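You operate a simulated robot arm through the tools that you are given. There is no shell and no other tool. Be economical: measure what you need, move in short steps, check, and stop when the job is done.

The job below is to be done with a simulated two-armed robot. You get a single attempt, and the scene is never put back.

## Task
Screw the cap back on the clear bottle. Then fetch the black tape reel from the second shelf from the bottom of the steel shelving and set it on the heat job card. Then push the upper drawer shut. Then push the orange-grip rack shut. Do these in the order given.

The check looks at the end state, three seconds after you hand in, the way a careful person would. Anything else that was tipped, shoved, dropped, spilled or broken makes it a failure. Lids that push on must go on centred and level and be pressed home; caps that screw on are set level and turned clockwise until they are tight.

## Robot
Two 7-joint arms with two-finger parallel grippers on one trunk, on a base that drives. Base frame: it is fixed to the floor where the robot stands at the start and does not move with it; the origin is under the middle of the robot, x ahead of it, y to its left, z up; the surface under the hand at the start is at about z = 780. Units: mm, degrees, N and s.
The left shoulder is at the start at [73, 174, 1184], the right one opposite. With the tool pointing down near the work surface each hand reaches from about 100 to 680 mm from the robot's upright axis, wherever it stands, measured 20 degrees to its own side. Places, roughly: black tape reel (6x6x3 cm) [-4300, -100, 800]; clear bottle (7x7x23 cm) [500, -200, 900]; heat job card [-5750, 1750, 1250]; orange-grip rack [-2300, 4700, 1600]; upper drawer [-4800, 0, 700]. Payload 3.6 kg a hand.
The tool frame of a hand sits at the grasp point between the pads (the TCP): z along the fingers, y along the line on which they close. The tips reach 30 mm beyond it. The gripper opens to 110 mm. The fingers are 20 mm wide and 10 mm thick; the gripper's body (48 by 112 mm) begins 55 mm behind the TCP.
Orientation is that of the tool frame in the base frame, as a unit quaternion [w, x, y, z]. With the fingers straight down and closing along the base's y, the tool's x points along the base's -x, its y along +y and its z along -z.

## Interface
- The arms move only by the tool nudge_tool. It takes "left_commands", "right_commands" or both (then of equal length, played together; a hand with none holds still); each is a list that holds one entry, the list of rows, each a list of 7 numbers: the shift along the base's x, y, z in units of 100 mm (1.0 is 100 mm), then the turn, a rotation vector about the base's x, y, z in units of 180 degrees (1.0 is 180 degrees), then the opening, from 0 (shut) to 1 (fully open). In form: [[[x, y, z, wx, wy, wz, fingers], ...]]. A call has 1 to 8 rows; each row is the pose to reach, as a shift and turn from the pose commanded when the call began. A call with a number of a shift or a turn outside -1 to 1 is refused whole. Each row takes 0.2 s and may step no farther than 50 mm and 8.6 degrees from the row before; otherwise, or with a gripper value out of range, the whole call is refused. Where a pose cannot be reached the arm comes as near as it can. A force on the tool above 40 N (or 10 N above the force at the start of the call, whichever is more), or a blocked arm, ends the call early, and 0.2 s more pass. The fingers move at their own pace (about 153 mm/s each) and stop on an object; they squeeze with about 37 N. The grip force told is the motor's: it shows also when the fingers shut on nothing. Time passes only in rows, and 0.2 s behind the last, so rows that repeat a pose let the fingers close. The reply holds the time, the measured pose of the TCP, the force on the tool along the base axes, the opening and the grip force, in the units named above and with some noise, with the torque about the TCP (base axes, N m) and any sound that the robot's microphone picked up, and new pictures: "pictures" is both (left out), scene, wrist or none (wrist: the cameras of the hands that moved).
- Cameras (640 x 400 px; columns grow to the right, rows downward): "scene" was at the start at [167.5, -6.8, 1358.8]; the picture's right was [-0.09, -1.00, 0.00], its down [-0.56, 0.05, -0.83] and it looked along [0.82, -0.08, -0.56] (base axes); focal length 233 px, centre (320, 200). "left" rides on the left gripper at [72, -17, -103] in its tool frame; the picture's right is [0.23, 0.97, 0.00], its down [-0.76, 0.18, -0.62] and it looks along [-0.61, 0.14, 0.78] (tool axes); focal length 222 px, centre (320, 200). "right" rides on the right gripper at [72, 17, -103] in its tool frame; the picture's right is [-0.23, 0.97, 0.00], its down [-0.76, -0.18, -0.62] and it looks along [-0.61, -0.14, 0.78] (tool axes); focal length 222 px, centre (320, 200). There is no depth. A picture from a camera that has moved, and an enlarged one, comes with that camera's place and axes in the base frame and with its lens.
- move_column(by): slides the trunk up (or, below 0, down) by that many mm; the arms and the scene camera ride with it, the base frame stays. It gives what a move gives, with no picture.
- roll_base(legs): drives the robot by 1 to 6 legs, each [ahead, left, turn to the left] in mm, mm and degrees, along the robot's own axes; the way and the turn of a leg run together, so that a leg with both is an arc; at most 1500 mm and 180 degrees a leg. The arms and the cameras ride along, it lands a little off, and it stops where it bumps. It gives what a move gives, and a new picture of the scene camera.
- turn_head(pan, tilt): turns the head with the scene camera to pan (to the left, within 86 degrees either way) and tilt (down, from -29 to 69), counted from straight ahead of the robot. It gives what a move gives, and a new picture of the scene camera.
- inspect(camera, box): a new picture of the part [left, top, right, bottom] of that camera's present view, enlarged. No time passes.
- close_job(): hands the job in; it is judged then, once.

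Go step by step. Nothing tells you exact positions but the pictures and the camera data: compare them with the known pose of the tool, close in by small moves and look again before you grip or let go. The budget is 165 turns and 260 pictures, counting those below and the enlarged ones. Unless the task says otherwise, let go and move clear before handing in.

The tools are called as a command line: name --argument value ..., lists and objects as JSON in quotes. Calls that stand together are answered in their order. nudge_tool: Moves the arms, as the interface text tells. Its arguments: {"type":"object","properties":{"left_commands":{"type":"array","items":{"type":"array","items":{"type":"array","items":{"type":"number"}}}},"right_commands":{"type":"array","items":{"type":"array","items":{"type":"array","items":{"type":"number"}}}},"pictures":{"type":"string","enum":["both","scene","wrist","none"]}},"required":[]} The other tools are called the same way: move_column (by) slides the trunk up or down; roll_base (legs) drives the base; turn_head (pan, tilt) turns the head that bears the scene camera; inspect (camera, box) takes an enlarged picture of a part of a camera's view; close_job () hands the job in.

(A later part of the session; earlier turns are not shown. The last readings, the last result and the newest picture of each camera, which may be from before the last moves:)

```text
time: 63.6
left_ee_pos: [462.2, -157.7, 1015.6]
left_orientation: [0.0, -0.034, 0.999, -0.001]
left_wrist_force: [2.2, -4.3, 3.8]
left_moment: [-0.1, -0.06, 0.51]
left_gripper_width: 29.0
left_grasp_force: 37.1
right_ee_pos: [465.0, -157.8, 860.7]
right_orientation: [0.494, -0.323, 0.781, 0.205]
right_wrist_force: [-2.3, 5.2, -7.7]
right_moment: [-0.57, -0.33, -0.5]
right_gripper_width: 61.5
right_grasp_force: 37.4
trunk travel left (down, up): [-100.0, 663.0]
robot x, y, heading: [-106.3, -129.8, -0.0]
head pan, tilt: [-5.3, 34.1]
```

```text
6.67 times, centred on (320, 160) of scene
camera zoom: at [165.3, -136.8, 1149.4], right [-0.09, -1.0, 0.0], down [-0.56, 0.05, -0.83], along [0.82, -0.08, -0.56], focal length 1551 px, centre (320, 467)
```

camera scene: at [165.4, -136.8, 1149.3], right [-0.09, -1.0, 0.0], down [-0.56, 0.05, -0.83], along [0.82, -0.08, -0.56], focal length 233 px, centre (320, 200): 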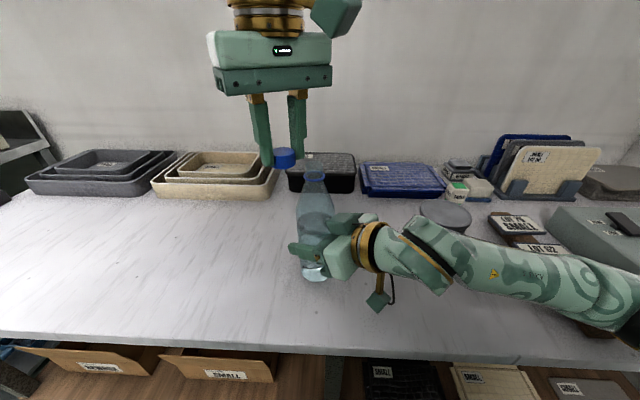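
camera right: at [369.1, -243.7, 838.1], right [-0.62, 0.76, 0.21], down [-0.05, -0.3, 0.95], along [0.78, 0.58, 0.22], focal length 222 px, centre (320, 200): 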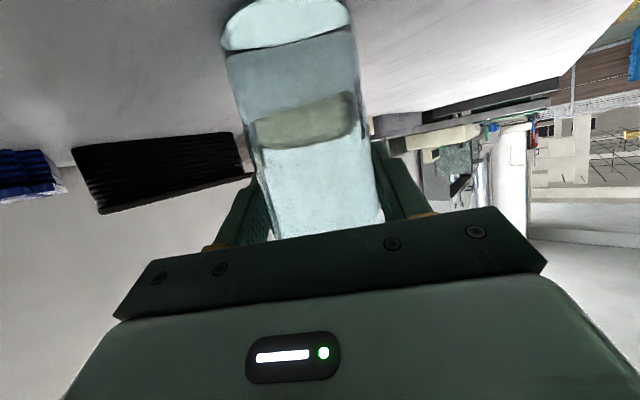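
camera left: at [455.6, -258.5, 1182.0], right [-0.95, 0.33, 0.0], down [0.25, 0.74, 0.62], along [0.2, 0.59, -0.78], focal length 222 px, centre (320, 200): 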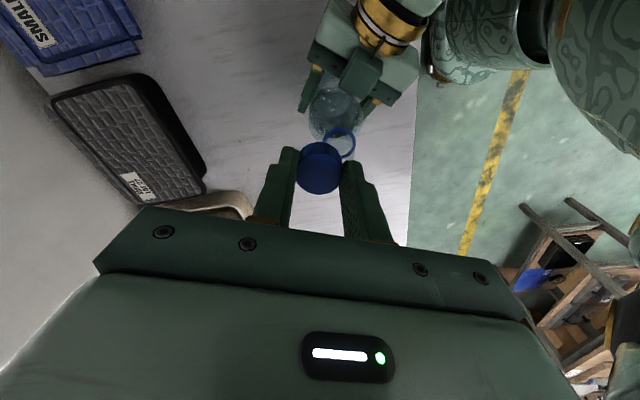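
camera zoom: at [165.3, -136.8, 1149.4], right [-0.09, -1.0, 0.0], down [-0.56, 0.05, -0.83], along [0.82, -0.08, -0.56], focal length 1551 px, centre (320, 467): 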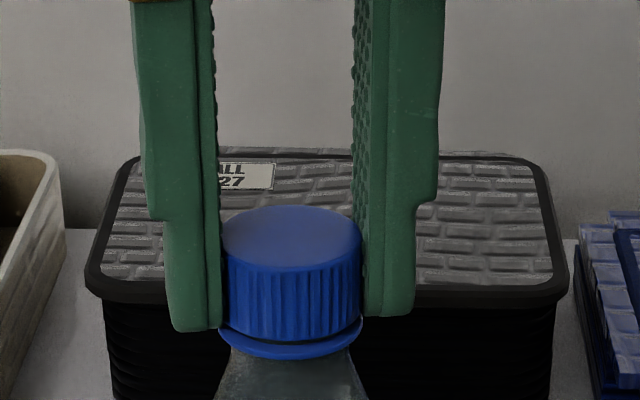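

The torque rose to about 0.6 N·m and the fingers now slip: the cap is tight and level. I release the left hand straight up, then set the bottle down and release the right hand.

nudge_tool --left_commands '[[[0, 0, 0, 0, 0, 0, 0.4], [0, 0, 0, 0, 0, 0, 0.5], [0, 0, 0.25, 0, 0, 0, 0.5], [0, 0, 0.5, 0, 0, 0, 0.5], [0, 0, 0.75, 0, 0, 0, 0.5], [-0.3, 0.3, 1, 0, 0, 0, 0.5]]]' --pictures "none"

nudge_tool --right_commands '[[[0, 0, -0.01, 0, 0, 0, 0.5], [0, 0, -0.02, 0, 0, 0, 0.5], [0, 0, -0.02, 0, 0, 0, 0.5]]]' --pictures "scene"

inspect --camera "scene" --box '[260, 130, 370, 300]'

```text
time: 65.0
left_ee_pos: [431.3, -126.5, 1118.1]
left_orientation: [0.0, -0.034, 0.999, -0.001]
left_wrist_force: [0.2, -0.4, 0.3]
left_moment: [-0.03, -0.04, 0.04]
left_gripper_width: 55.1
left_grasp_force: 0.0
left hand out of reach, approached as far as the arm can: row 5
right_ee_pos: [463.4, -158.2, 862.0]
right_orientation: [0.495, -0.322, 0.78, 0.205]
right_wrist_force: [0.5, 0.8, -3.6]
right_moment: [0.01, -0.03, -0.01]
right_gripper_width: 61.4
right_grasp_force: 37.4
trunk travel left (down, up): [-100.0, 663.0]
robot x, y, heading: [-111.6, -131.8, 0.2]
head pan, tilt: [-5.3, 34.1]
```

```text
time: 65.8
left_ee_pos: [433.6, -129.0, 1116.4]
left_orientation: [0.0, -0.034, 0.999, -0.001]
left_wrist_force: [-0.5, 0.0, -1.0]
left_moment: [0.0, 0.01, 0.03]
left_gripper_width: 55.2
left_grasp_force: 0.1
right_ee_pos: [464.0, -156.6, 861.0]
right_orientation: [0.494, -0.323, 0.781, 0.205]
right_wrist_force: [0.9, 0.8, -3.4]
right_moment: [0.04, -0.02, -0.03]
right_gripper_width: 61.6
right_grasp_force: 36.9
right hand out of reach, approached as far as the arm can: row 2, 3
trunk travel left (down, up): [-100.0, 663.0]
robot x, y, heading: [-107.6, -129.0, 0.3]
head pan, tilt: [-5.3, 34.1]
camera scene: at [165.3, -136.8, 1149.4], right [-0.09, -1.0, 0.0], down [-0.56, 0.05, -0.83], along [0.82, -0.08, -0.56], focal length 233 px, centre (320, 200)
```

scene: 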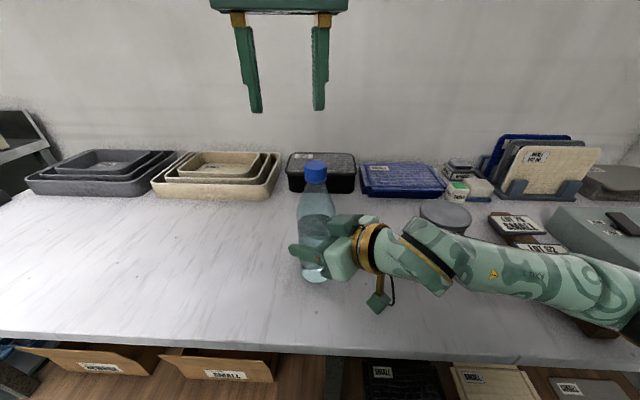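

```text
2.35 times, centred on (315, 215) of scene
camera zoom: at [165.3, -136.8, 1149.4], right [-0.09, -1.0, 0.0], down [-0.56, 0.05, -0.83], along [0.82, -0.08, -0.56], focal length 548 px, centre (332, 165)
```

zoom: 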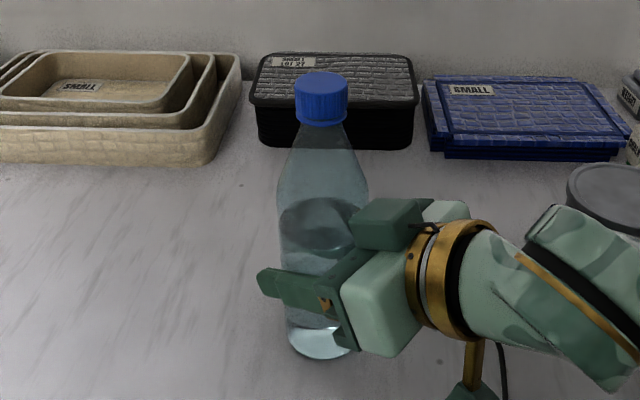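

The right arm is at its limit here. I carry the bottle back to its original spot, where the arm has room, and set it down there.

nudge_tool --right_commands '[[[0.02, -0.05, 0.03, 0, 0, 0, 0.5], [0.06, -0.17, 0.03, 0, 0, 0, 0.5], [0.1, -0.29, 0.03, 0, 0, 0, 0.5], [0.14, -0.41, 0.03, 0, 0, 0, 0.5], [0.18, -0.53, 0.03, 0, 0, 0, 0.5], [0.2, -0.59, 0.02, 0, 0, 0, 0.5], [0.2, -0.59, 0.0, 0, 0, 0, 0.5], [0.2, -0.59, -0.015, 0, 0, 0, 0.5]]]' --pictures "none"

nudge_tool --right_commands '[[[0, 0, -0.01, 0, 0, 0, 0.5], [0, 0, -0.02, 0, 0, 0, 0.5], [0, 0, -0.02, 0, 0, 0, 0.5]]]' --pictures "none"

```text
time: 67.6
left_ee_pos: [431.4, -129.3, 1117.6]
left_orientation: [0.0, -0.034, 0.999, -0.001]
left_wrist_force: [0.0, -0.5, -1.1]
left_moment: [0.02, -0.02, 0.0]
left_gripper_width: 55.1
left_grasp_force: 0.1
right_ee_pos: [485.1, -217.1, 861.4]
right_orientation: [0.497, -0.322, 0.779, 0.204]
right_wrist_force: [-0.9, -1.4, 2.8]
right_moment: [-0.09, 0.14, 0.06]
right_gripper_width: 61.4
right_grasp_force: 36.7
trunk travel left (down, up): [-100.0, 663.0]
robot x, y, heading: [-107.3, -130.5, 0.1]
head pan, tilt: [-5.3, 34.1]
```

```text
time: 68.4
left_ee_pos: [431.6, -127.6, 1118.7]
left_orientation: [0.001, -0.034, 0.999, -0.001]
left_wrist_force: [0.7, -0.5, -0.2]
left_moment: [-0.02, 0.04, -0.02]
left_gripper_width: 55.0
left_grasp_force: 0.1
right_ee_pos: [484.0, -217.9, 860.0]
right_orientation: [0.501, -0.322, 0.777, 0.204]
right_wrist_force: [6.1, -3.9, 21.7]
right_moment: [-0.31, 0.09, 0.09]
right_gripper_width: 61.2
right_grasp_force: 37.3
trunk travel left (down, up): [-100.0, 663.0]
robot x, y, heading: [-108.6, -129.6, 0.3]
head pan, tilt: [-5.3, 34.1]
```

The bottle is pressed on the bench; I ease that off, open slowly, then back out along the approach line.

nudge_tool --right_commands '[[[0, 0, 0.02, 0, 0, 0, 0.5], [0, 0, 0.02, 0, 0, 0, 0.5], [0, 0, 0.02, 0, 0, 0, 0.65], [0, 0, 0.02, 0, 0, 0, 0.8], [0, 0, 0.02, 0, 0, 0, 1], [0, 0, 0.02, 0, 0, 0, 1]]]' --pictures "wrist"

nudge_tool --right_commands '[[[-0.15, -0.15, 0.14, 0, 0, 0, 1], [-0.3, -0.3, 0.28, 0, 0, 0, 1], [-0.45, -0.45, 0.42, 0, 0, 0, 1], [-0.6, -0.6, 0.56, 0, 0, 0, 1], [-0.75, -0.75, 0.7, 0, 0, 0, 1]]]' --pictures "scene"

```text
time: 69.8
left_ee_pos: [433.8, -128.3, 1116.9]
left_orientation: [0.0, -0.034, 0.999, -0.001]
left_wrist_force: [-0.2, 0.1, 0.1]
left_moment: [0.01, 0.01, 0.0]
left_gripper_width: 55.0
left_grasp_force: 0.1
right_ee_pos: [484.3, -217.2, 860.3]
right_orientation: [0.495, -0.322, 0.78, 0.205]
right_wrist_force: [0.2, 0.0, -0.7]
right_moment: [0.02, 0.01, 0.02]
right_gripper_width: 109.8
right_grasp_force: 0.1
trunk travel left (down, up): [-100.0, 663.0]
robot x, y, heading: [-111.5, -127.3, -0.0]
head pan, tilt: [-5.3, 34.1]
camera right: at [384.1, -293.3, 837.0], right [-0.62, 0.76, 0.21], down [-0.05, -0.3, 0.95], along [0.78, 0.58, 0.22], focal length 222 px, centre (320, 200)
```

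right: 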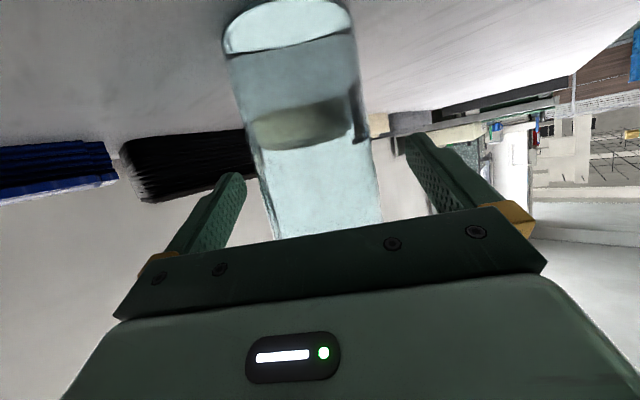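

```text
time: 71.0
left_ee_pos: [432.9, -128.8, 1116.1]
left_orientation: [0.001, -0.034, 0.999, 0.0]
left_wrist_force: [0.5, 0.8, 0.2]
left_moment: [0.01, -0.01, -0.03]
left_gripper_width: 55.0
left_grasp_force: 0.1
right_ee_pos: [409.7, -292.7, 930.5]
right_orientation: [0.497, -0.322, 0.78, 0.204]
right_wrist_force: [0.9, 0.1, -0.3]
right_moment: [0.01, 0.02, -0.03]
right_gripper_width: 110.0
right_grasp_force: 0.0
trunk travel left (down, up): [-100.0, 663.0]
robot x, y, heading: [-109.2, -131.4, 0.3]
head pan, tilt: [-5.3, 34.1]
camera scene: at [164.6, -136.9, 1149.6], right [-0.09, -1.0, 0.0], down [-0.56, 0.05, -0.83], along [0.82, -0.08, -0.56], focal length 233 px, centre (320, 200)
```

scene: 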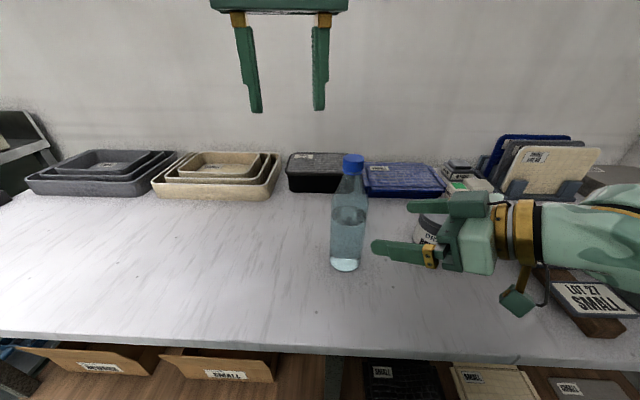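

The first job is done: the bottle is capped and upright. I raise the hands, back away from the bench, and reset the trunk height.

nudge_tool --right_commands '[[[-0.2, 0, 0.3, 0, 0, 0, 0.6], [-0.4, 0, 0.6, 0, 0, 0, 0.5], [-0.6, 0, 0.9, 0, 0, 0, 0.5]]]' --pictures "none"

roll_base --legs '[[-500, 0, 0]]'

move_column --by 200

```text
time: 71.8
left_ee_pos: [433.5, -127.1, 1116.9]
left_orientation: [0.0, -0.035, 0.999, -0.001]
left_wrist_force: [-0.5, 0.6, 0.0]
left_moment: [-0.04, 0.01, -0.01]
left_gripper_width: 54.9
left_grasp_force: 0.0
right_ee_pos: [363.4, -295.2, 1031.3]
right_orientation: [0.494, -0.324, 0.78, 0.206]
right_wrist_force: [-0.5, 0.1, -0.3]
right_moment: [0.04, -0.02, -0.01]
right_gripper_width: 54.8
right_grasp_force: 0.0
right hand out of reach, approached as far as the arm can: row 1, 2, 3
trunk travel left (down, up): [-100.0, 663.0]
robot x, y, heading: [-110.4, -128.6, 0.2]
head pan, tilt: [-5.3, 34.1]
```

```text
time: 74.8
left_ee_pos: [-65.5, -127.9, 1115.0]
left_orientation: [0.0, -0.036, 0.999, -0.001]
left_wrist_force: [-0.2, 0.2, 0.4]
left_moment: [0.01, 0.02, 0.0]
left_gripper_width: 55.1
left_grasp_force: 0.0
right_ee_pos: [-131.3, -296.6, 1031.2]
right_orientation: [0.494, -0.325, 0.779, 0.206]
right_wrist_force: [-1.0, 0.4, 0.6]
right_moment: [0.03, 0.01, -0.03]
right_gripper_width: 55.1
right_grasp_force: 0.1
trunk travel left (down, up): [-100.0, 663.0]
robot x, y, heading: [-611.8, -130.2, 0.2]
head pan, tilt: [-5.3, 34.1]
camera scene: at [-333.0, -137.4, 1149.6], right [-0.09, -1.0, 0.0], down [-0.56, 0.05, -0.83], along [0.82, -0.07, -0.56], focal length 233 px, centre (320, 200)
```

scene: 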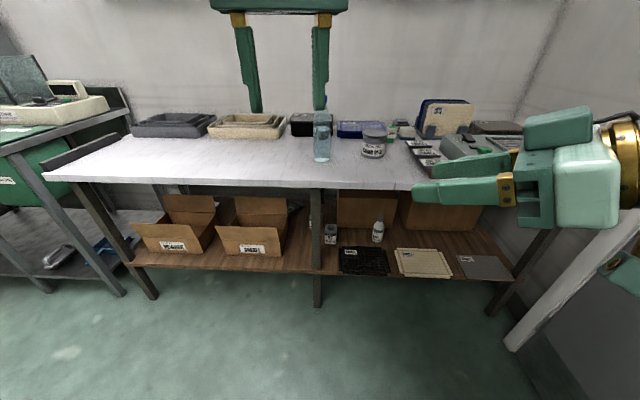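

```text
time: 76.9
left_ee_pos: [-180.0, -126.6, 1405.0]
left_orientation: [0.113, -0.037, 0.993, -0.008]
left_wrist_force: [0.6, -0.4, 0.1]
left_moment: [0.02, 0.02, -0.01]
left_gripper_width: 55.2
left_grasp_force: 0.2
right_ee_pos: [-130.6, -297.2, 1230.6]
right_orientation: [0.493, -0.324, 0.78, 0.207]
right_wrist_force: [0.0, -0.4, -0.8]
right_moment: [0.03, 0.01, 0.03]
right_gripper_width: 55.2
right_grasp_force: 0.1
trunk travel left (down, up): [-300.0, 463.0]
robot x, y, heading: [-605.5, -129.4, 0.1]
head pan, tilt: [-5.3, 34.1]
```

Now I turn round to face the rest of the room and look.

roll_base --legs '[[-300, 0, 0], [0, 0, 180]]'

turn_head --pan 0 --tilt 10

```text
time: 79.3
left_ee_pos: [-489.9, -122.9, 1406.0]
left_orientation: [0.114, -0.036, 0.993, -0.008]
left_wrist_force: [0.0, 0.4, -0.2]
left_moment: [-0.03, -0.05, 0.0]
left_gripper_width: 55.1
left_grasp_force: 0.1
right_ee_pos: [-438.0, -291.3, 1231.5]
right_orientation: [0.495, -0.323, 0.78, 0.205]
right_wrist_force: [-0.5, -0.1, 0.2]
right_moment: [0.01, 0.01, 0.0]
right_gripper_width: 55.1
right_grasp_force: 0.1
trunk travel left (down, up): [-300.0, 463.0]
robot x, y, heading: [-915.3, -125.3, 0.4]
head pan, tilt: [-5.3, 34.1]
stopped in leg 2: the robot was blocked; the commanded pose is now the measured one
camera scene: at [-746.9, -131.3, 1359.0], right [-0.09, -1.0, 0.0], down [-0.56, 0.05, -0.83], along [0.82, -0.07, -0.56], focal length 233 px, centre (320, 200)
```

scene: 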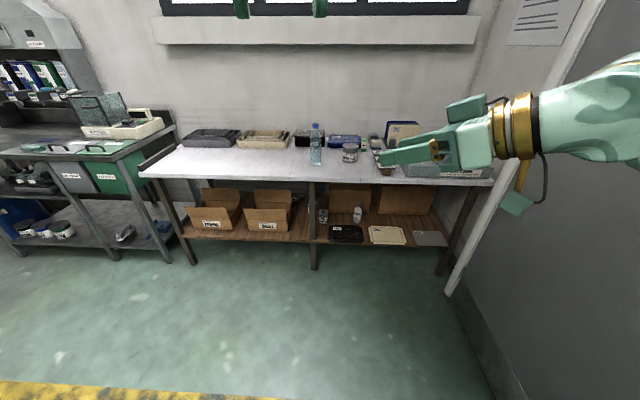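

```text
time: 80.2
left_ee_pos: [-488.4, -123.3, 1405.8]
left_orientation: [0.114, -0.037, 0.993, -0.008]
left_wrist_force: [0.4, -1.5, -0.9]
left_moment: [0.01, -0.03, -0.02]
left_gripper_width: 55.1
left_grasp_force: 0.1
right_ee_pos: [-438.4, -291.4, 1231.6]
right_orientation: [0.495, -0.324, 0.78, 0.205]
right_wrist_force: [-0.9, 0.2, 0.2]
right_moment: [0.0, 0.0, 0.03]
right_gripper_width: 55.0
right_grasp_force: 0.0
trunk travel left (down, up): [-300.0, 463.0]
robot x, y, heading: [-910.5, -125.9, 0.0]
head pan, tilt: [0.0, 10.0]
camera scene: at [-741.1, -123.9, 1397.6], right [0.0, -1.0, 0.0], down [-0.17, 0.0, -0.98], along [0.98, 0.0, -0.17], focal length 233 px, centre (320, 200)
```

scene: 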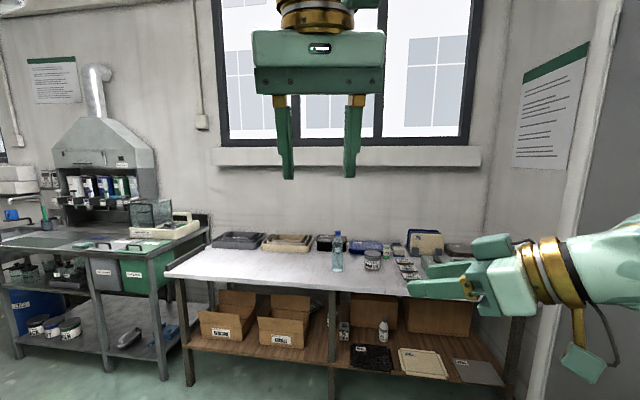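

The right elbow is close to the wall on that side, so I shift left first and then turn left.

roll_base --legs '[[-100, 700, 0], [0, 0, 90], [0, 0, 90]]'

```text
time: 91.7
left_ee_pos: [-1442.1, 565.1, 1405.8]
left_orientation: [-0.007, 0.993, 0.04, -0.114]
left_wrist_force: [-0.1, -0.2, 0.0]
left_moment: [-0.01, 0.0, 0.0]
left_gripper_width: 55.0
left_grasp_force: 0.0
right_ee_pos: [-1495.3, 732.8, 1230.0]
right_orientation: [0.207, 0.779, 0.326, -0.493]
right_wrist_force: [-0.7, 0.1, 0.0]
right_moment: [-0.05, -0.01, 0.01]
right_gripper_width: 55.0
right_grasp_force: 0.0
trunk travel left (down, up): [-300.0, 463.0]
robot x, y, heading: [-1019.2, 571.9, -179.2]
head pan, tilt: [0.0, 10.0]
camera scene: at [-1189.8, 570.5, 1397.6], right [-0.01, 1.0, 0.0], down [0.17, 0.0, -0.98], along [-0.98, -0.01, -0.17], focal length 233 px, centre (320, 200)
```

scene: 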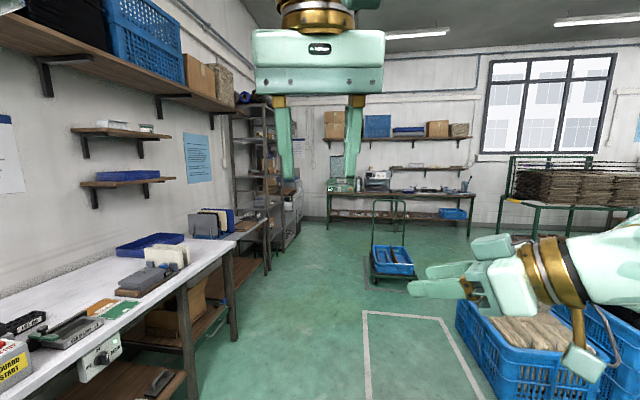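

I see the aisle: the shelving stands on the left (-y) side past the bench, crates and a trolley to the right. I drive forward and then look toward the shelving.

roll_base --legs '[[1100, -120, 0], [1100, 0, 0]]'

turn_head --pan 40 --tilt 18

```text
time: 102.7
left_ee_pos: [-3656.9, 629.4, 1405.8]
left_orientation: [-0.006, 0.992, 0.05, -0.114]
left_wrist_force: [0.1, 0.1, 0.1]
left_moment: [0.0, -0.04, 0.02]
left_gripper_width: 55.2
left_grasp_force: 0.0
right_ee_pos: [-3713.2, 796.2, 1230.3]
right_orientation: [0.211, 0.776, 0.334, -0.491]
right_wrist_force: [0.2, 0.0, 0.0]
right_moment: [0.03, -0.01, -0.01]
right_gripper_width: 55.1
right_grasp_force: 0.1
trunk travel left (down, up): [-300.0, 463.0]
robot x, y, heading: [-3233.1, 638.1, -178.4]
head pan, tilt: [0.0, 10.0]
camera scene: at [-3404.9, 639.7, 1397.6], right [-0.03, 1.0, 0.0], down [0.17, 0.01, -0.98], along [-0.98, -0.03, -0.17], focal length 233 px, centre (320, 200)
```

scene: 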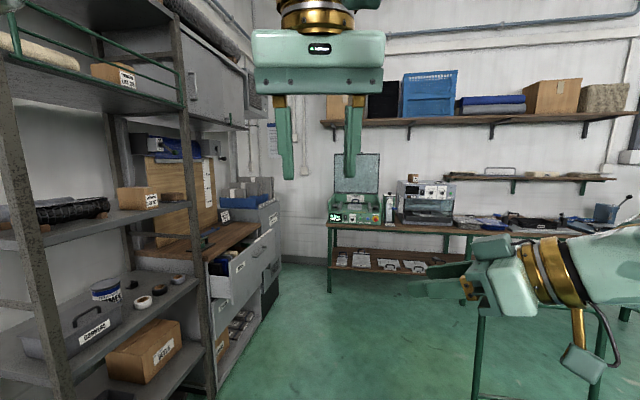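

```text
time: 103.7
left_ee_pos: [-3656.3, 629.2, 1405.6]
left_orientation: [-0.006, 0.992, 0.051, -0.114]
left_wrist_force: [0.3, 1.2, 0.0]
left_moment: [-0.01, 0.01, 0.01]
left_gripper_width: 55.0
left_grasp_force: 0.0
right_ee_pos: [-3712.5, 795.6, 1230.0]
right_orientation: [0.212, 0.775, 0.333, -0.493]
right_wrist_force: [-0.5, 0.2, 0.3]
right_moment: [-0.01, -0.01, -0.02]
right_gripper_width: 55.0
right_grasp_force: 0.0
trunk travel left (down, up): [-300.0, 463.0]
robot x, y, heading: [-3232.5, 645.8, -178.2]
head pan, tilt: [40.0, 18.0]
camera scene: at [-3381.3, 580.5, 1384.6], right [-0.67, 0.75, 0.0], down [0.23, 0.21, -0.95], along [-0.71, -0.63, -0.31], focal length 233 px, centre (320, 200)
```

scene: 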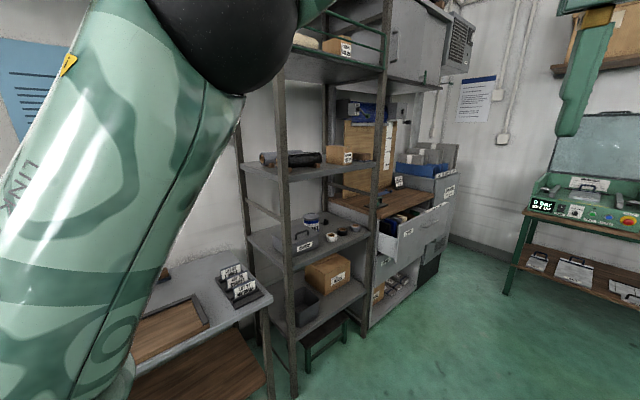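

inspect --camera "scene" --box '[240, 120, 480, 340]'

inspect --camera "scene" --box '[260, 200, 390, 270]'

```text
1.82 times, centred on (360, 230) of scene
camera zoom: at [-3381.3, 580.5, 1384.6], right [-0.67, 0.75, 0.0], down [0.23, 0.21, -0.95], along [-0.71, -0.63, -0.31], focal length 423 px, centre (247, 146)
```

zoom: 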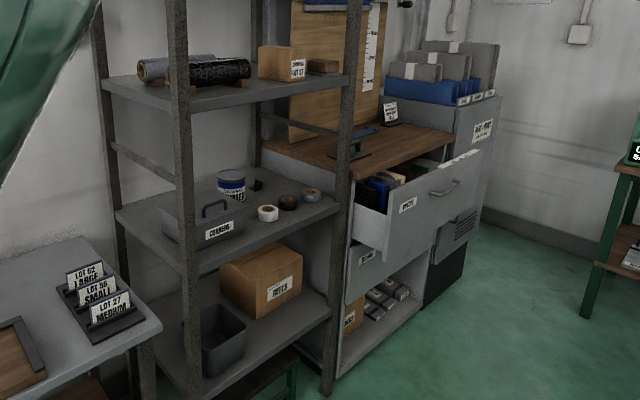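

```text
4.92 times, centred on (325, 235) of scene
camera zoom: at [-3381.3, 580.5, 1384.6], right [-0.67, 0.75, 0.0], down [0.23, 0.21, -0.95], along [-0.71, -0.63, -0.31], focal length 1146 px, centre (295, 28)
```

zoom: 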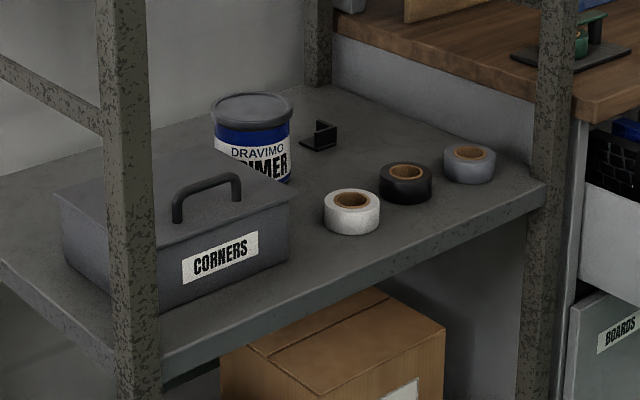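

The black reel is the middle of three, at about [-4370, -120, 790]; the shelf's front edge is near y = -22, with about 400 mm clear above. I drive level with it and turn to face the shelving.

roll_base --legs '[[1000, 0, 0], [0, 0, 88]]'

turn_head --pan -10 --tilt 35

```text
time: 112.7
left_ee_pos: [-4228.9, 188.2, 1405.7]
left_orientation: [0.074, 0.676, 0.728, -0.086]
left_wrist_force: [-0.1, -0.7, -0.6]
left_moment: [0.04, -0.01, -0.01]
left_gripper_width: 55.3
left_grasp_force: 0.0
right_ee_pos: [-4397.6, 137.4, 1230.8]
right_orientation: [0.496, 0.322, 0.78, -0.204]
right_wrist_force: [-0.2, 0.4, 0.6]
right_moment: [0.0, 0.01, 0.0]
right_gripper_width: 55.0
right_grasp_force: 0.1
trunk travel left (down, up): [-300.0, 463.0]
robot x, y, heading: [-4231.7, 613.7, -89.8]
head pan, tilt: [40.0, 18.0]
camera scene: at [-4171.6, 464.6, 1384.6], right [-0.76, -0.65, 0.0], down [-0.2, 0.24, -0.95], along [0.62, -0.73, -0.31], focal length 233 px, centre (320, 200)
```

scene: 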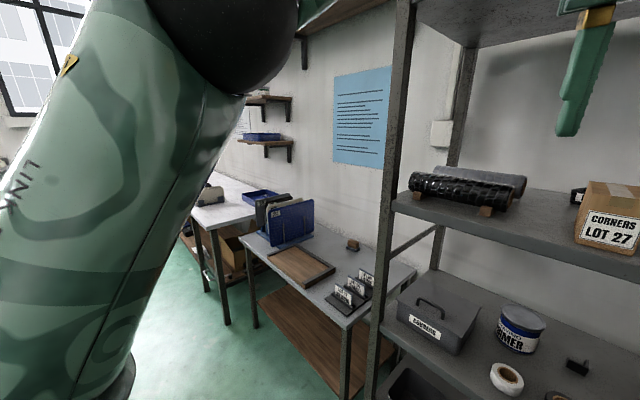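

```text
time: 113.9
left_ee_pos: [-4230.5, 189.3, 1406.7]
left_orientation: [0.074, 0.676, 0.728, -0.086]
left_wrist_force: [-0.2, 0.1, 0.3]
left_moment: [0.01, 0.04, -0.01]
left_gripper_width: 54.9
left_grasp_force: 0.0
right_ee_pos: [-4396.5, 138.7, 1230.4]
right_orientation: [0.495, 0.323, 0.78, -0.204]
right_wrist_force: [-0.1, -0.9, -0.3]
right_moment: [0.0, 0.02, 0.02]
right_gripper_width: 54.9
right_grasp_force: 0.1
trunk travel left (down, up): [-300.0, 463.0]
robot x, y, heading: [-4233.9, 616.1, -90.0]
head pan, tilt: [-10.0, 35.0]
camera scene: at [-4246.9, 449.0, 1357.5], right [-0.99, 0.17, 0.0], down [0.1, 0.57, -0.82], along [-0.14, -0.81, -0.57], focal length 233 px, centre (320, 200)
```

scene: 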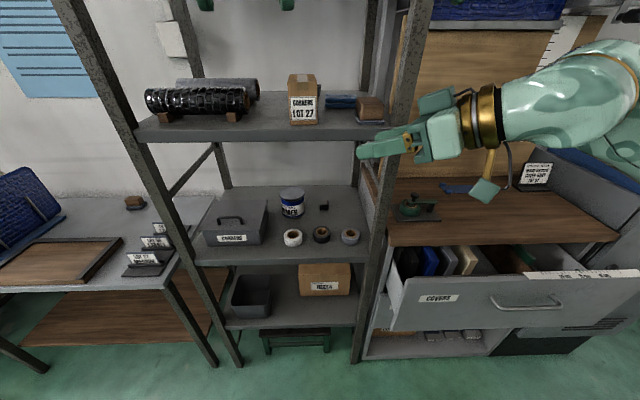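

Clear view: the black reel is at about [-4353, -144], with neighbours 100 mm either side. I lower the trunk for a forward reach below the third shelf.

move_column --by -200

turn_head --pan -10 --tilt 40

inspect --camera "scene" --box '[240, 100, 400, 200]'

```text
time: 116.0
left_ee_pos: [-4230.2, 189.7, 1207.1]
left_orientation: [0.075, 0.675, 0.729, -0.086]
left_wrist_force: [0.1, 0.0, -0.7]
left_moment: [-0.02, 0.01, 0.0]
left_gripper_width: 55.1
left_grasp_force: 0.1
right_ee_pos: [-4398.3, 138.6, 1030.7]
right_orientation: [0.496, 0.323, 0.78, -0.204]
right_wrist_force: [1.0, 0.4, 0.6]
right_moment: [0.02, -0.04, -0.03]
right_gripper_width: 54.6
right_grasp_force: 0.1
trunk travel left (down, up): [-100.0, 663.0]
robot x, y, heading: [-4234.7, 615.7, -89.6]
head pan, tilt: [-10.0, 35.0]
```

```text
time: 116.7
left_ee_pos: [-4228.7, 188.4, 1204.8]
left_orientation: [0.074, 0.676, 0.728, -0.085]
left_wrist_force: [-0.7, -0.4, -0.3]
left_moment: [-0.01, 0.03, -0.01]
left_gripper_width: 54.8
left_grasp_force: 0.0
right_ee_pos: [-4397.2, 137.0, 1031.0]
right_orientation: [0.494, 0.324, 0.78, -0.205]
right_wrist_force: [0.6, 1.1, -0.1]
right_moment: [-0.01, -0.05, -0.02]
right_gripper_width: 55.0
right_grasp_force: 0.1
trunk travel left (down, up): [-100.0, 663.0]
robot x, y, heading: [-4230.1, 609.4, -89.7]
head pan, tilt: [-10.0, 40.0]
camera scene: at [-4245.8, 345.2, 1140.6], right [-0.99, 0.17, 0.0], down [0.11, 0.63, -0.77], along [-0.13, -0.75, -0.64], focal length 233 px, centre (320, 200)
```

scene: 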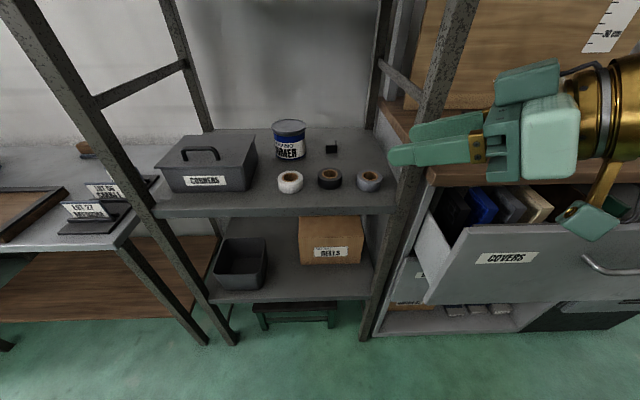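

```text
4.00 times, centred on (320, 150) of scene
camera zoom: at [-4245.8, 345.2, 1140.6], right [-0.99, 0.17, 0.0], down [0.11, 0.63, -0.77], along [-0.13, -0.75, -0.64], focal length 931 px, centre (320, 400)
```

zoom: 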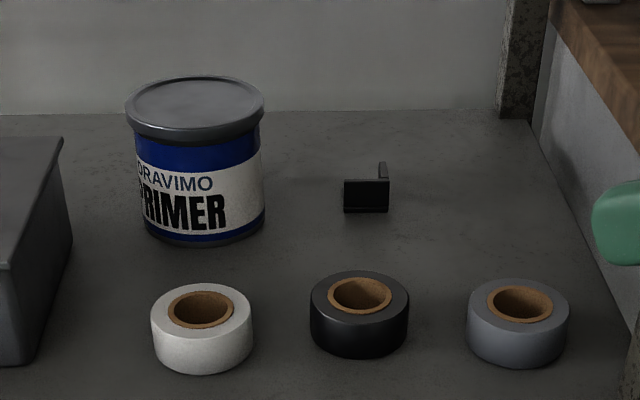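

I square the right hand to point into the shelf, tilted 50 degrees from vertical, and look with its camera.

nudge_tool --right_commands '[[[0.07, -0.1, -0.1, 0.013, 0.0055, -0.0413, 0.6], [0.14, -0.2, -0.2, 0.026, 0.011, -0.0827, 0.7], [0.21, -0.3, -0.3, 0.039, 0.0163, -0.124, 0.7], [0.28, -0.4, -0.4, 0.052, 0.0217, -0.1653, 0.75], [0.35, -0.5, -0.5, 0.065, 0.027, -0.2067, 0.75], [0.44, -0.6, -0.6, 0.078, 0.0325, -0.248, 0.75], [0.44, -0.8, -0.8, 0.078, 0.0325, -0.248, 0.75]]]' --pictures "both"

```text
time: 118.3
left_ee_pos: [-4229.7, 189.2, 1205.2]
left_orientation: [0.075, 0.676, 0.728, -0.085]
left_wrist_force: [0.3, 0.1, 0.5]
left_moment: [-0.01, -0.04, 0.02]
left_gripper_width: 54.7
left_grasp_force: 0.1
right_ee_pos: [-4353.6, 56.5, 949.5]
right_orientation: [0.299, 0.641, 0.642, -0.297]
right_wrist_force: [0.0, -0.3, 0.1]
right_moment: [-0.02, 0.0, 0.03]
right_gripper_width: 82.6
right_grasp_force: 0.0
right hand out of reach, approached as far as the arm can: row 1, 2
trunk travel left (down, up): [-100.0, 663.0]
robot x, y, heading: [-4232.2, 614.1, -89.8]
head pan, tilt: [-10.0, 40.0]
camera scene: at [-4246.1, 344.7, 1140.4], right [-0.99, 0.17, 0.0], down [0.11, 0.63, -0.77], along [-0.13, -0.75, -0.64], focal length 233 px, centre (320, 200)
camera right: at [-4337.3, 181.9, 960.4], right [0.97, -0.14, 0.17], down [-0.18, -0.01, 0.98], along [-0.14, -0.99, -0.04], focal length 222 px, centre (320, 200)
```

scene: 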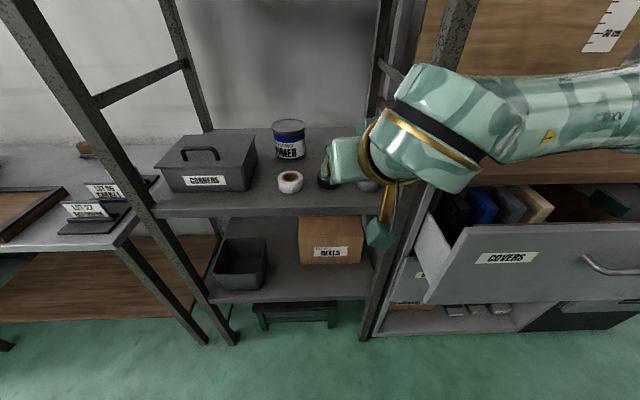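
right: 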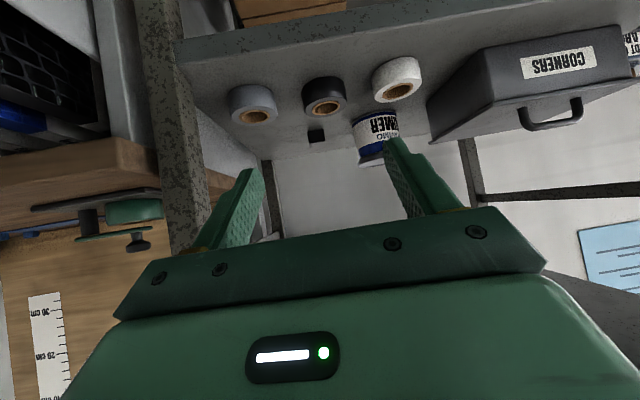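

The three reels are seen from the right hand; the black one is at about [-4349, -120, 806]. I go to 130 mm before it.

nudge_tool --right_commands '[[[0.01, -0.2, -0.13, 0, 0, 0, 0.78], [0.02, -0.4, -0.26, 0, 0, 0, 0.78], [0.04, -0.67, -0.42, 0, 0, 0, 0.78]]]' --pictures "none"

inspect --camera "right" --box '[180, 20, 480, 220]'

```text
time: 119.1
left_ee_pos: [-4228.8, 188.1, 1205.9]
left_orientation: [0.075, 0.676, 0.728, -0.086]
left_wrist_force: [-0.5, -0.2, 0.5]
left_moment: [0.05, 0.05, 0.01]
left_gripper_width: 55.1
left_grasp_force: 0.0
right_ee_pos: [-4349.2, -10.7, 908.1]
right_orientation: [0.298, 0.641, 0.642, -0.297]
right_wrist_force: [-0.5, -0.5, -0.5]
right_moment: [0.0, 0.02, 0.0]
right_gripper_width: 85.6
right_grasp_force: 0.2
trunk travel left (down, up): [-100.0, 663.0]
robot x, y, heading: [-4233.0, 610.9, -89.6]
head pan, tilt: [-10.0, 40.0]
```

```text
2.00 times, centred on (330, 120) of right
camera zoom: at [-4333.0, 115.1, 918.2], right [0.97, -0.14, 0.17], down [-0.18, -0.02, 0.98], along [-0.14, -0.99, -0.04], focal length 444 px, centre (300, 360)
```

zoom: 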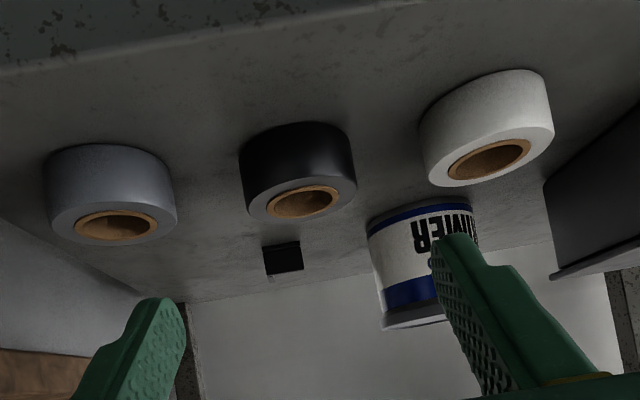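

I advance most of the way and check before the last part.

nudge_tool --right_commands '[[[0, -0.25, -0.2, 0, 0, 0, 0.78], [-0.01, -0.5, -0.4, 0, 0, 0, 0.78], [-0.02, -0.75, -0.6, 0, 0, 0, 0.78]]]' --pictures "wrist"

inspect --camera "scene" --box '[240, 100, 420, 220]'

```text
time: 119.9
left_ee_pos: [-4228.5, 189.1, 1204.3]
left_orientation: [0.076, 0.676, 0.728, -0.087]
left_wrist_force: [-0.9, 0.1, -0.7]
left_moment: [-0.02, 0.02, 0.02]
left_gripper_width: 55.1
left_grasp_force: 0.1
right_ee_pos: [-4351.5, -85.3, 849.3]
right_orientation: [0.299, 0.64, 0.642, -0.298]
right_wrist_force: [-0.7, 0.9, -0.8]
right_moment: [0.0, 0.02, -0.03]
right_gripper_width: 85.8
right_grasp_force: 0.1
trunk travel left (down, up): [-100.0, 663.0]
robot x, y, heading: [-4234.8, 612.6, -89.5]
head pan, tilt: [-10.0, 40.0]
camera right: at [-4334.9, 40.1, 858.9], right [0.97, -0.14, 0.17], down [-0.18, -0.01, 0.98], along [-0.14, -0.99, -0.04], focal length 222 px, centre (320, 200)
```

right: 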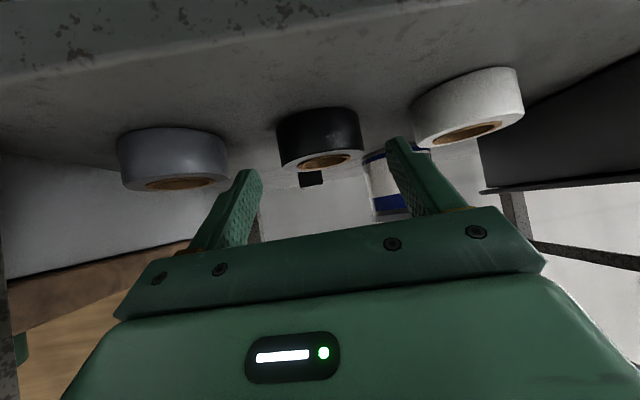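

```text
3.33 times, centred on (330, 160) of scene
camera zoom: at [-4245.7, 344.5, 1140.4], right [-0.99, 0.17, 0.0], down [0.11, 0.63, -0.77], along [-0.13, -0.75, -0.64], focal length 776 px, centre (287, 333)
```

zoom: 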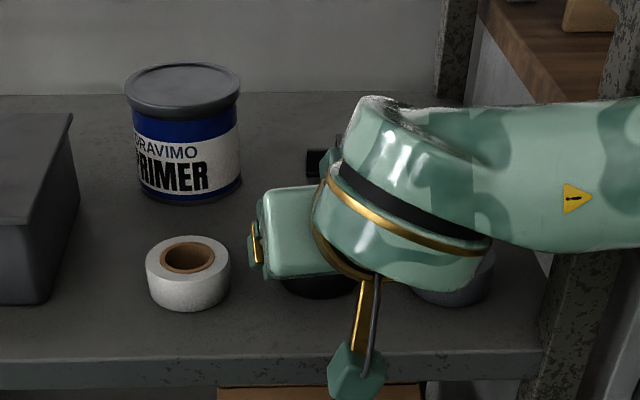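

The reel sits between the finger lines. Final advance of 33 mm forward and 27 mm down, then close.

nudge_tool --right_commands '[[[0, -0.12, -0.1, 0, 0, 0, 0.78], [0, -0.24, -0.19, 0, 0, 0, 0.78], [0, -0.34, -0.265, 0, 0, 0, 0.78], [0, -0.34, -0.265, 0, 0, 0, 0.78]]]' --pictures "wrist"

```text
time: 120.9
left_ee_pos: [-4229.4, 193.1, 1206.4]
left_orientation: [0.076, 0.676, 0.728, -0.087]
left_wrist_force: [0.3, -0.1, 0.0]
left_moment: [0.01, 0.0, -0.01]
left_gripper_width: 54.9
left_grasp_force: 0.0
right_ee_pos: [-4349.9, -116.6, 827.3]
right_orientation: [0.302, 0.639, 0.641, -0.3]
right_wrist_force: [-1.4, 10.4, 19.1]
right_moment: [-0.01, 0.9, -0.57]
right_gripper_width: 85.9
right_grasp_force: 0.4
trunk travel left (down, up): [-100.0, 663.0]
robot x, y, heading: [-4233.8, 612.2, -90.0]
head pan, tilt: [-10.0, 40.0]
camera right: at [-4334.5, 9.1, 836.3], right [0.97, -0.14, 0.18], down [-0.18, -0.01, 0.98], along [-0.14, -0.99, -0.03], focal length 222 px, centre (320, 200)
```

right: 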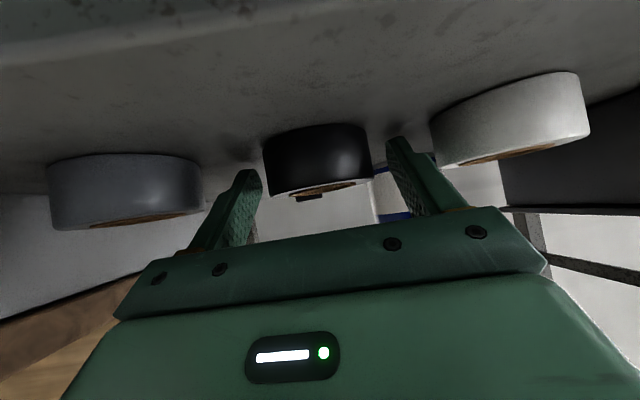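

One fingertip touches the shelf, which puts the shelf at z ≈ 800 and the reel's centre near y = -111. I back off 12 mm and up 3 mm, then close.

nudge_tool --right_commands '[[[0, 0.06, 0.07, 0, 0, 0, 0.78], [0, 0.12, 0.07, 0, 0, 0, 0.78], [0, 0.12, 0.07, 0, 0, 0, 0.65], [0, 0.12, 0.07, 0, 0, 0, 0.5], [0, 0.12, 0.07, 0, 0, 0, 0.4], [0, 0.12, 0.07, 0, 0, 0, 0.4]]]' --pictures "wrist"

```text
time: 122.3
left_ee_pos: [-4230.1, 188.9, 1205.1]
left_orientation: [0.075, 0.676, 0.728, -0.085]
left_wrist_force: [-0.5, 1.0, 0.6]
left_moment: [0.01, -0.02, 0.04]
left_gripper_width: 55.2
left_grasp_force: 0.1
right_ee_pos: [-4351.0, -106.0, 827.9]
right_orientation: [0.297, 0.641, 0.642, -0.298]
right_wrist_force: [0.0, 0.0, -0.1]
right_moment: [0.0, -0.01, 0.02]
right_gripper_width: 57.7
right_grasp_force: 37.3
trunk travel left (down, up): [-100.0, 663.0]
robot x, y, heading: [-4231.4, 616.0, -89.8]
head pan, tilt: [-10.0, 40.0]
camera right: at [-4335.5, 19.2, 839.4], right [0.97, -0.14, 0.17], down [-0.18, -0.01, 0.98], along [-0.14, -0.99, -0.04], focal length 222 px, centre (320, 200)
```

right: 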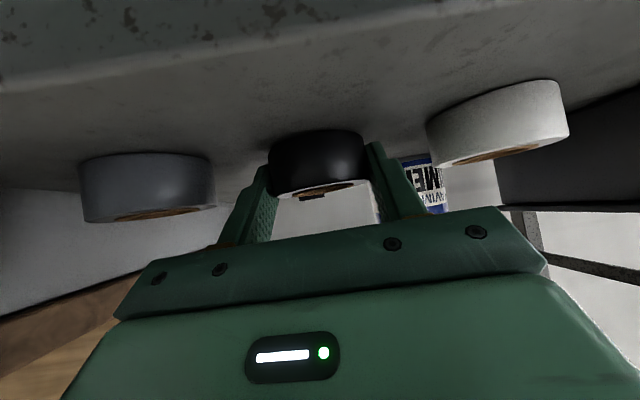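

The reel is held (57.7 mm). I lift it and pull it out of the shelf.

nudge_tool --right_commands '[[[0, 0, 0.15, 0, 0, 0, 0.4], [0, 0.05, 0.4, 0, 0, 0, 0.4], [0, 0.3, 0.6, 0, 0, 0, 0.4], [0, 0.6, 0.7, 0, 0, 0, 0.4], [0, 0.95, 0.8, 0, 0, 0, 0.4]]]' --pictures "none"

roll_base --legs '[[-400, 0, 0]]'

inspect --camera "right" --box '[160, 60, 480, 260]'

```text
time: 123.5
left_ee_pos: [-4229.1, 190.0, 1205.3]
left_orientation: [0.075, 0.676, 0.728, -0.087]
left_wrist_force: [0.6, 1.0, 1.4]
left_moment: [-0.01, -0.01, 0.01]
left_gripper_width: 54.7
left_grasp_force: 0.0
right_ee_pos: [-4351.1, -9.8, 910.4]
right_orientation: [0.299, 0.64, 0.642, -0.297]
right_wrist_force: [0.1, 0.1, -0.4]
right_moment: [0.02, 0.02, 0.0]
right_gripper_width: 57.6
right_grasp_force: 36.9
trunk travel left (down, up): [-100.0, 663.0]
robot x, y, heading: [-4235.2, 615.4, -89.6]
head pan, tilt: [-10.0, 40.0]
```

```text
time: 125.6
left_ee_pos: [-4231.2, 516.2, 1207.2]
left_orientation: [0.077, 0.675, 0.728, -0.088]
left_wrist_force: [0.3, 0.3, 1.2]
left_moment: [-0.05, -0.02, 0.02]
left_gripper_width: 54.9
left_grasp_force: 0.0
right_ee_pos: [-4353.1, 316.3, 913.0]
right_orientation: [0.3, 0.64, 0.642, -0.299]
right_wrist_force: [-0.7, 0.9, -0.4]
right_moment: [0.0, 0.0, 0.02]
right_gripper_width: 57.6
right_grasp_force: 37.1
trunk travel left (down, up): [-100.0, 663.0]
robot x, y, heading: [-4236.2, 937.2, -89.6]
head pan, tilt: [-10.0, 40.0]
stopped in leg 1: the robot was blocked; the commanded pose is now the measured one
camera scene: at [-4247.5, 672.5, 1141.7], right [-0.99, 0.17, 0.0], down [0.11, 0.63, -0.77], along [-0.13, -0.76, -0.64], focal length 233 px, centre (320, 200)
```

scene: 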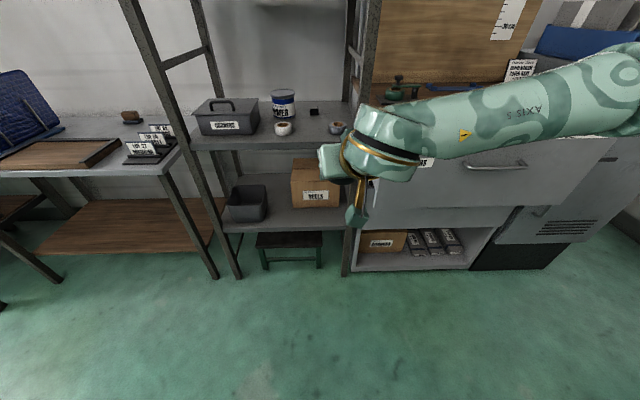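

```text
2.00 times, centred on (320, 160) of right
camera zoom: at [-4337.2, 441.5, 921.8], right [0.97, -0.14, 0.17], down [-0.18, -0.01, 0.98], along [-0.14, -0.99, -0.04], focal length 444 px, centre (320, 280)
```

zoom: 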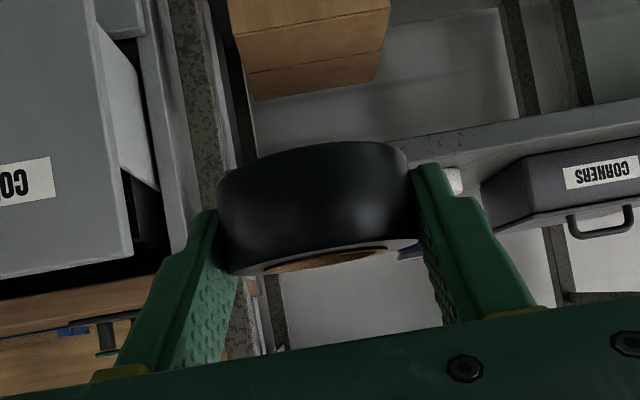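

The reel is firmly held. The base bumped something behind it, so I look around before driving on.

roll_base --legs '[[80, 0, 0]]'

turn_head --pan -86 --tilt 25

turn_head --pan 86 --tilt 35

```text
time: 126.6
left_ee_pos: [-4231.1, 430.3, 1204.8]
left_orientation: [0.075, 0.676, 0.728, -0.085]
left_wrist_force: [1.4, 0.6, 0.2]
left_moment: [0.06, -0.03, 0.0]
left_gripper_width: 55.0
left_grasp_force: 0.0
right_ee_pos: [-4353.6, 233.1, 907.9]
right_orientation: [0.298, 0.641, 0.642, -0.298]
right_wrist_force: [-0.6, 0.2, -0.6]
right_moment: [0.01, -0.02, -0.01]
right_gripper_width: 57.6
right_grasp_force: 36.9
trunk travel left (down, up): [-100.0, 663.0]
robot x, y, heading: [-4231.9, 853.8, -89.4]
head pan, tilt: [-10.0, 40.0]
camera scene: at [-4247.1, 587.4, 1140.2], right [-0.99, 0.17, 0.0], down [0.11, 0.64, -0.76], along [-0.13, -0.75, -0.64], focal length 233 px, centre (320, 200)
```

scene: 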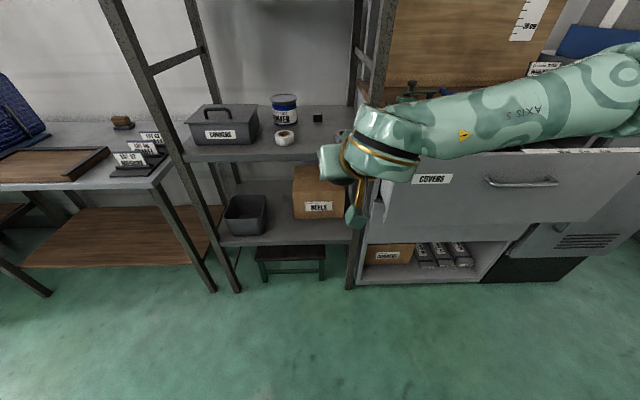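

```text
time: 128.1
left_ee_pos: [-4230.1, 432.7, 1204.8]
left_orientation: [0.075, 0.676, 0.728, -0.086]
left_wrist_force: [0.0, -0.7, 0.5]
left_moment: [0.03, 0.0, 0.01]
left_gripper_width: 55.0
left_grasp_force: 0.0
right_ee_pos: [-4353.1, 233.3, 908.5]
right_orientation: [0.298, 0.641, 0.642, -0.299]
right_wrist_force: [1.1, -0.4, -1.0]
right_moment: [0.01, 0.01, 0.03]
right_gripper_width: 57.5
right_grasp_force: 37.0
trunk travel left (down, up): [-100.0, 663.0]
robot x, y, heading: [-4234.6, 860.3, -89.6]
head pan, tilt: [-85.9, 25.0]
camera scene: at [-4324.6, 665.4, 1163.9], right [-0.08, 1.0, 0.0], down [0.42, 0.03, -0.91], along [-0.9, -0.07, -0.42], focal length 233 px, centre (320, 200)
```

scene: 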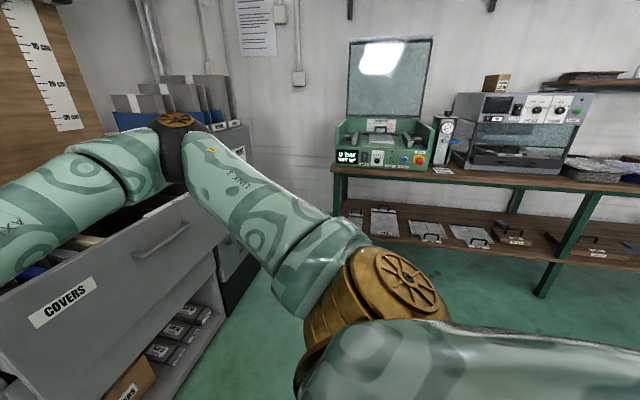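

```text
time: 130.7
left_ee_pos: [-4230.3, 432.5, 1204.9]
left_orientation: [0.075, 0.675, 0.729, -0.086]
left_wrist_force: [-0.9, -0.4, -0.5]
left_moment: [0.01, -0.02, 0.0]
left_gripper_width: 55.0
left_grasp_force: 0.2
right_ee_pos: [-4352.9, 233.5, 909.4]
right_orientation: [0.298, 0.641, 0.641, -0.298]
right_wrist_force: [-0.3, -0.6, -0.5]
right_moment: [-0.01, -0.02, 0.02]
right_gripper_width: 57.7
right_grasp_force: 36.6
trunk travel left (down, up): [-100.0, 663.0]
robot x, y, heading: [-4229.0, 854.2, -89.9]
head pan, tilt: [85.9, 35.0]
camera scene: at [-4144.9, 666.6, 1148.2], right [-0.07, -1.0, 0.0], down [-0.57, 0.04, -0.82], along [0.82, -0.05, -0.57], focal length 233 px, centre (320, 200)
```

scene: 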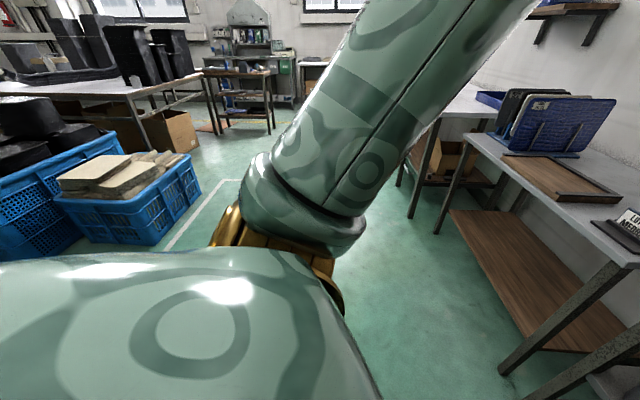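

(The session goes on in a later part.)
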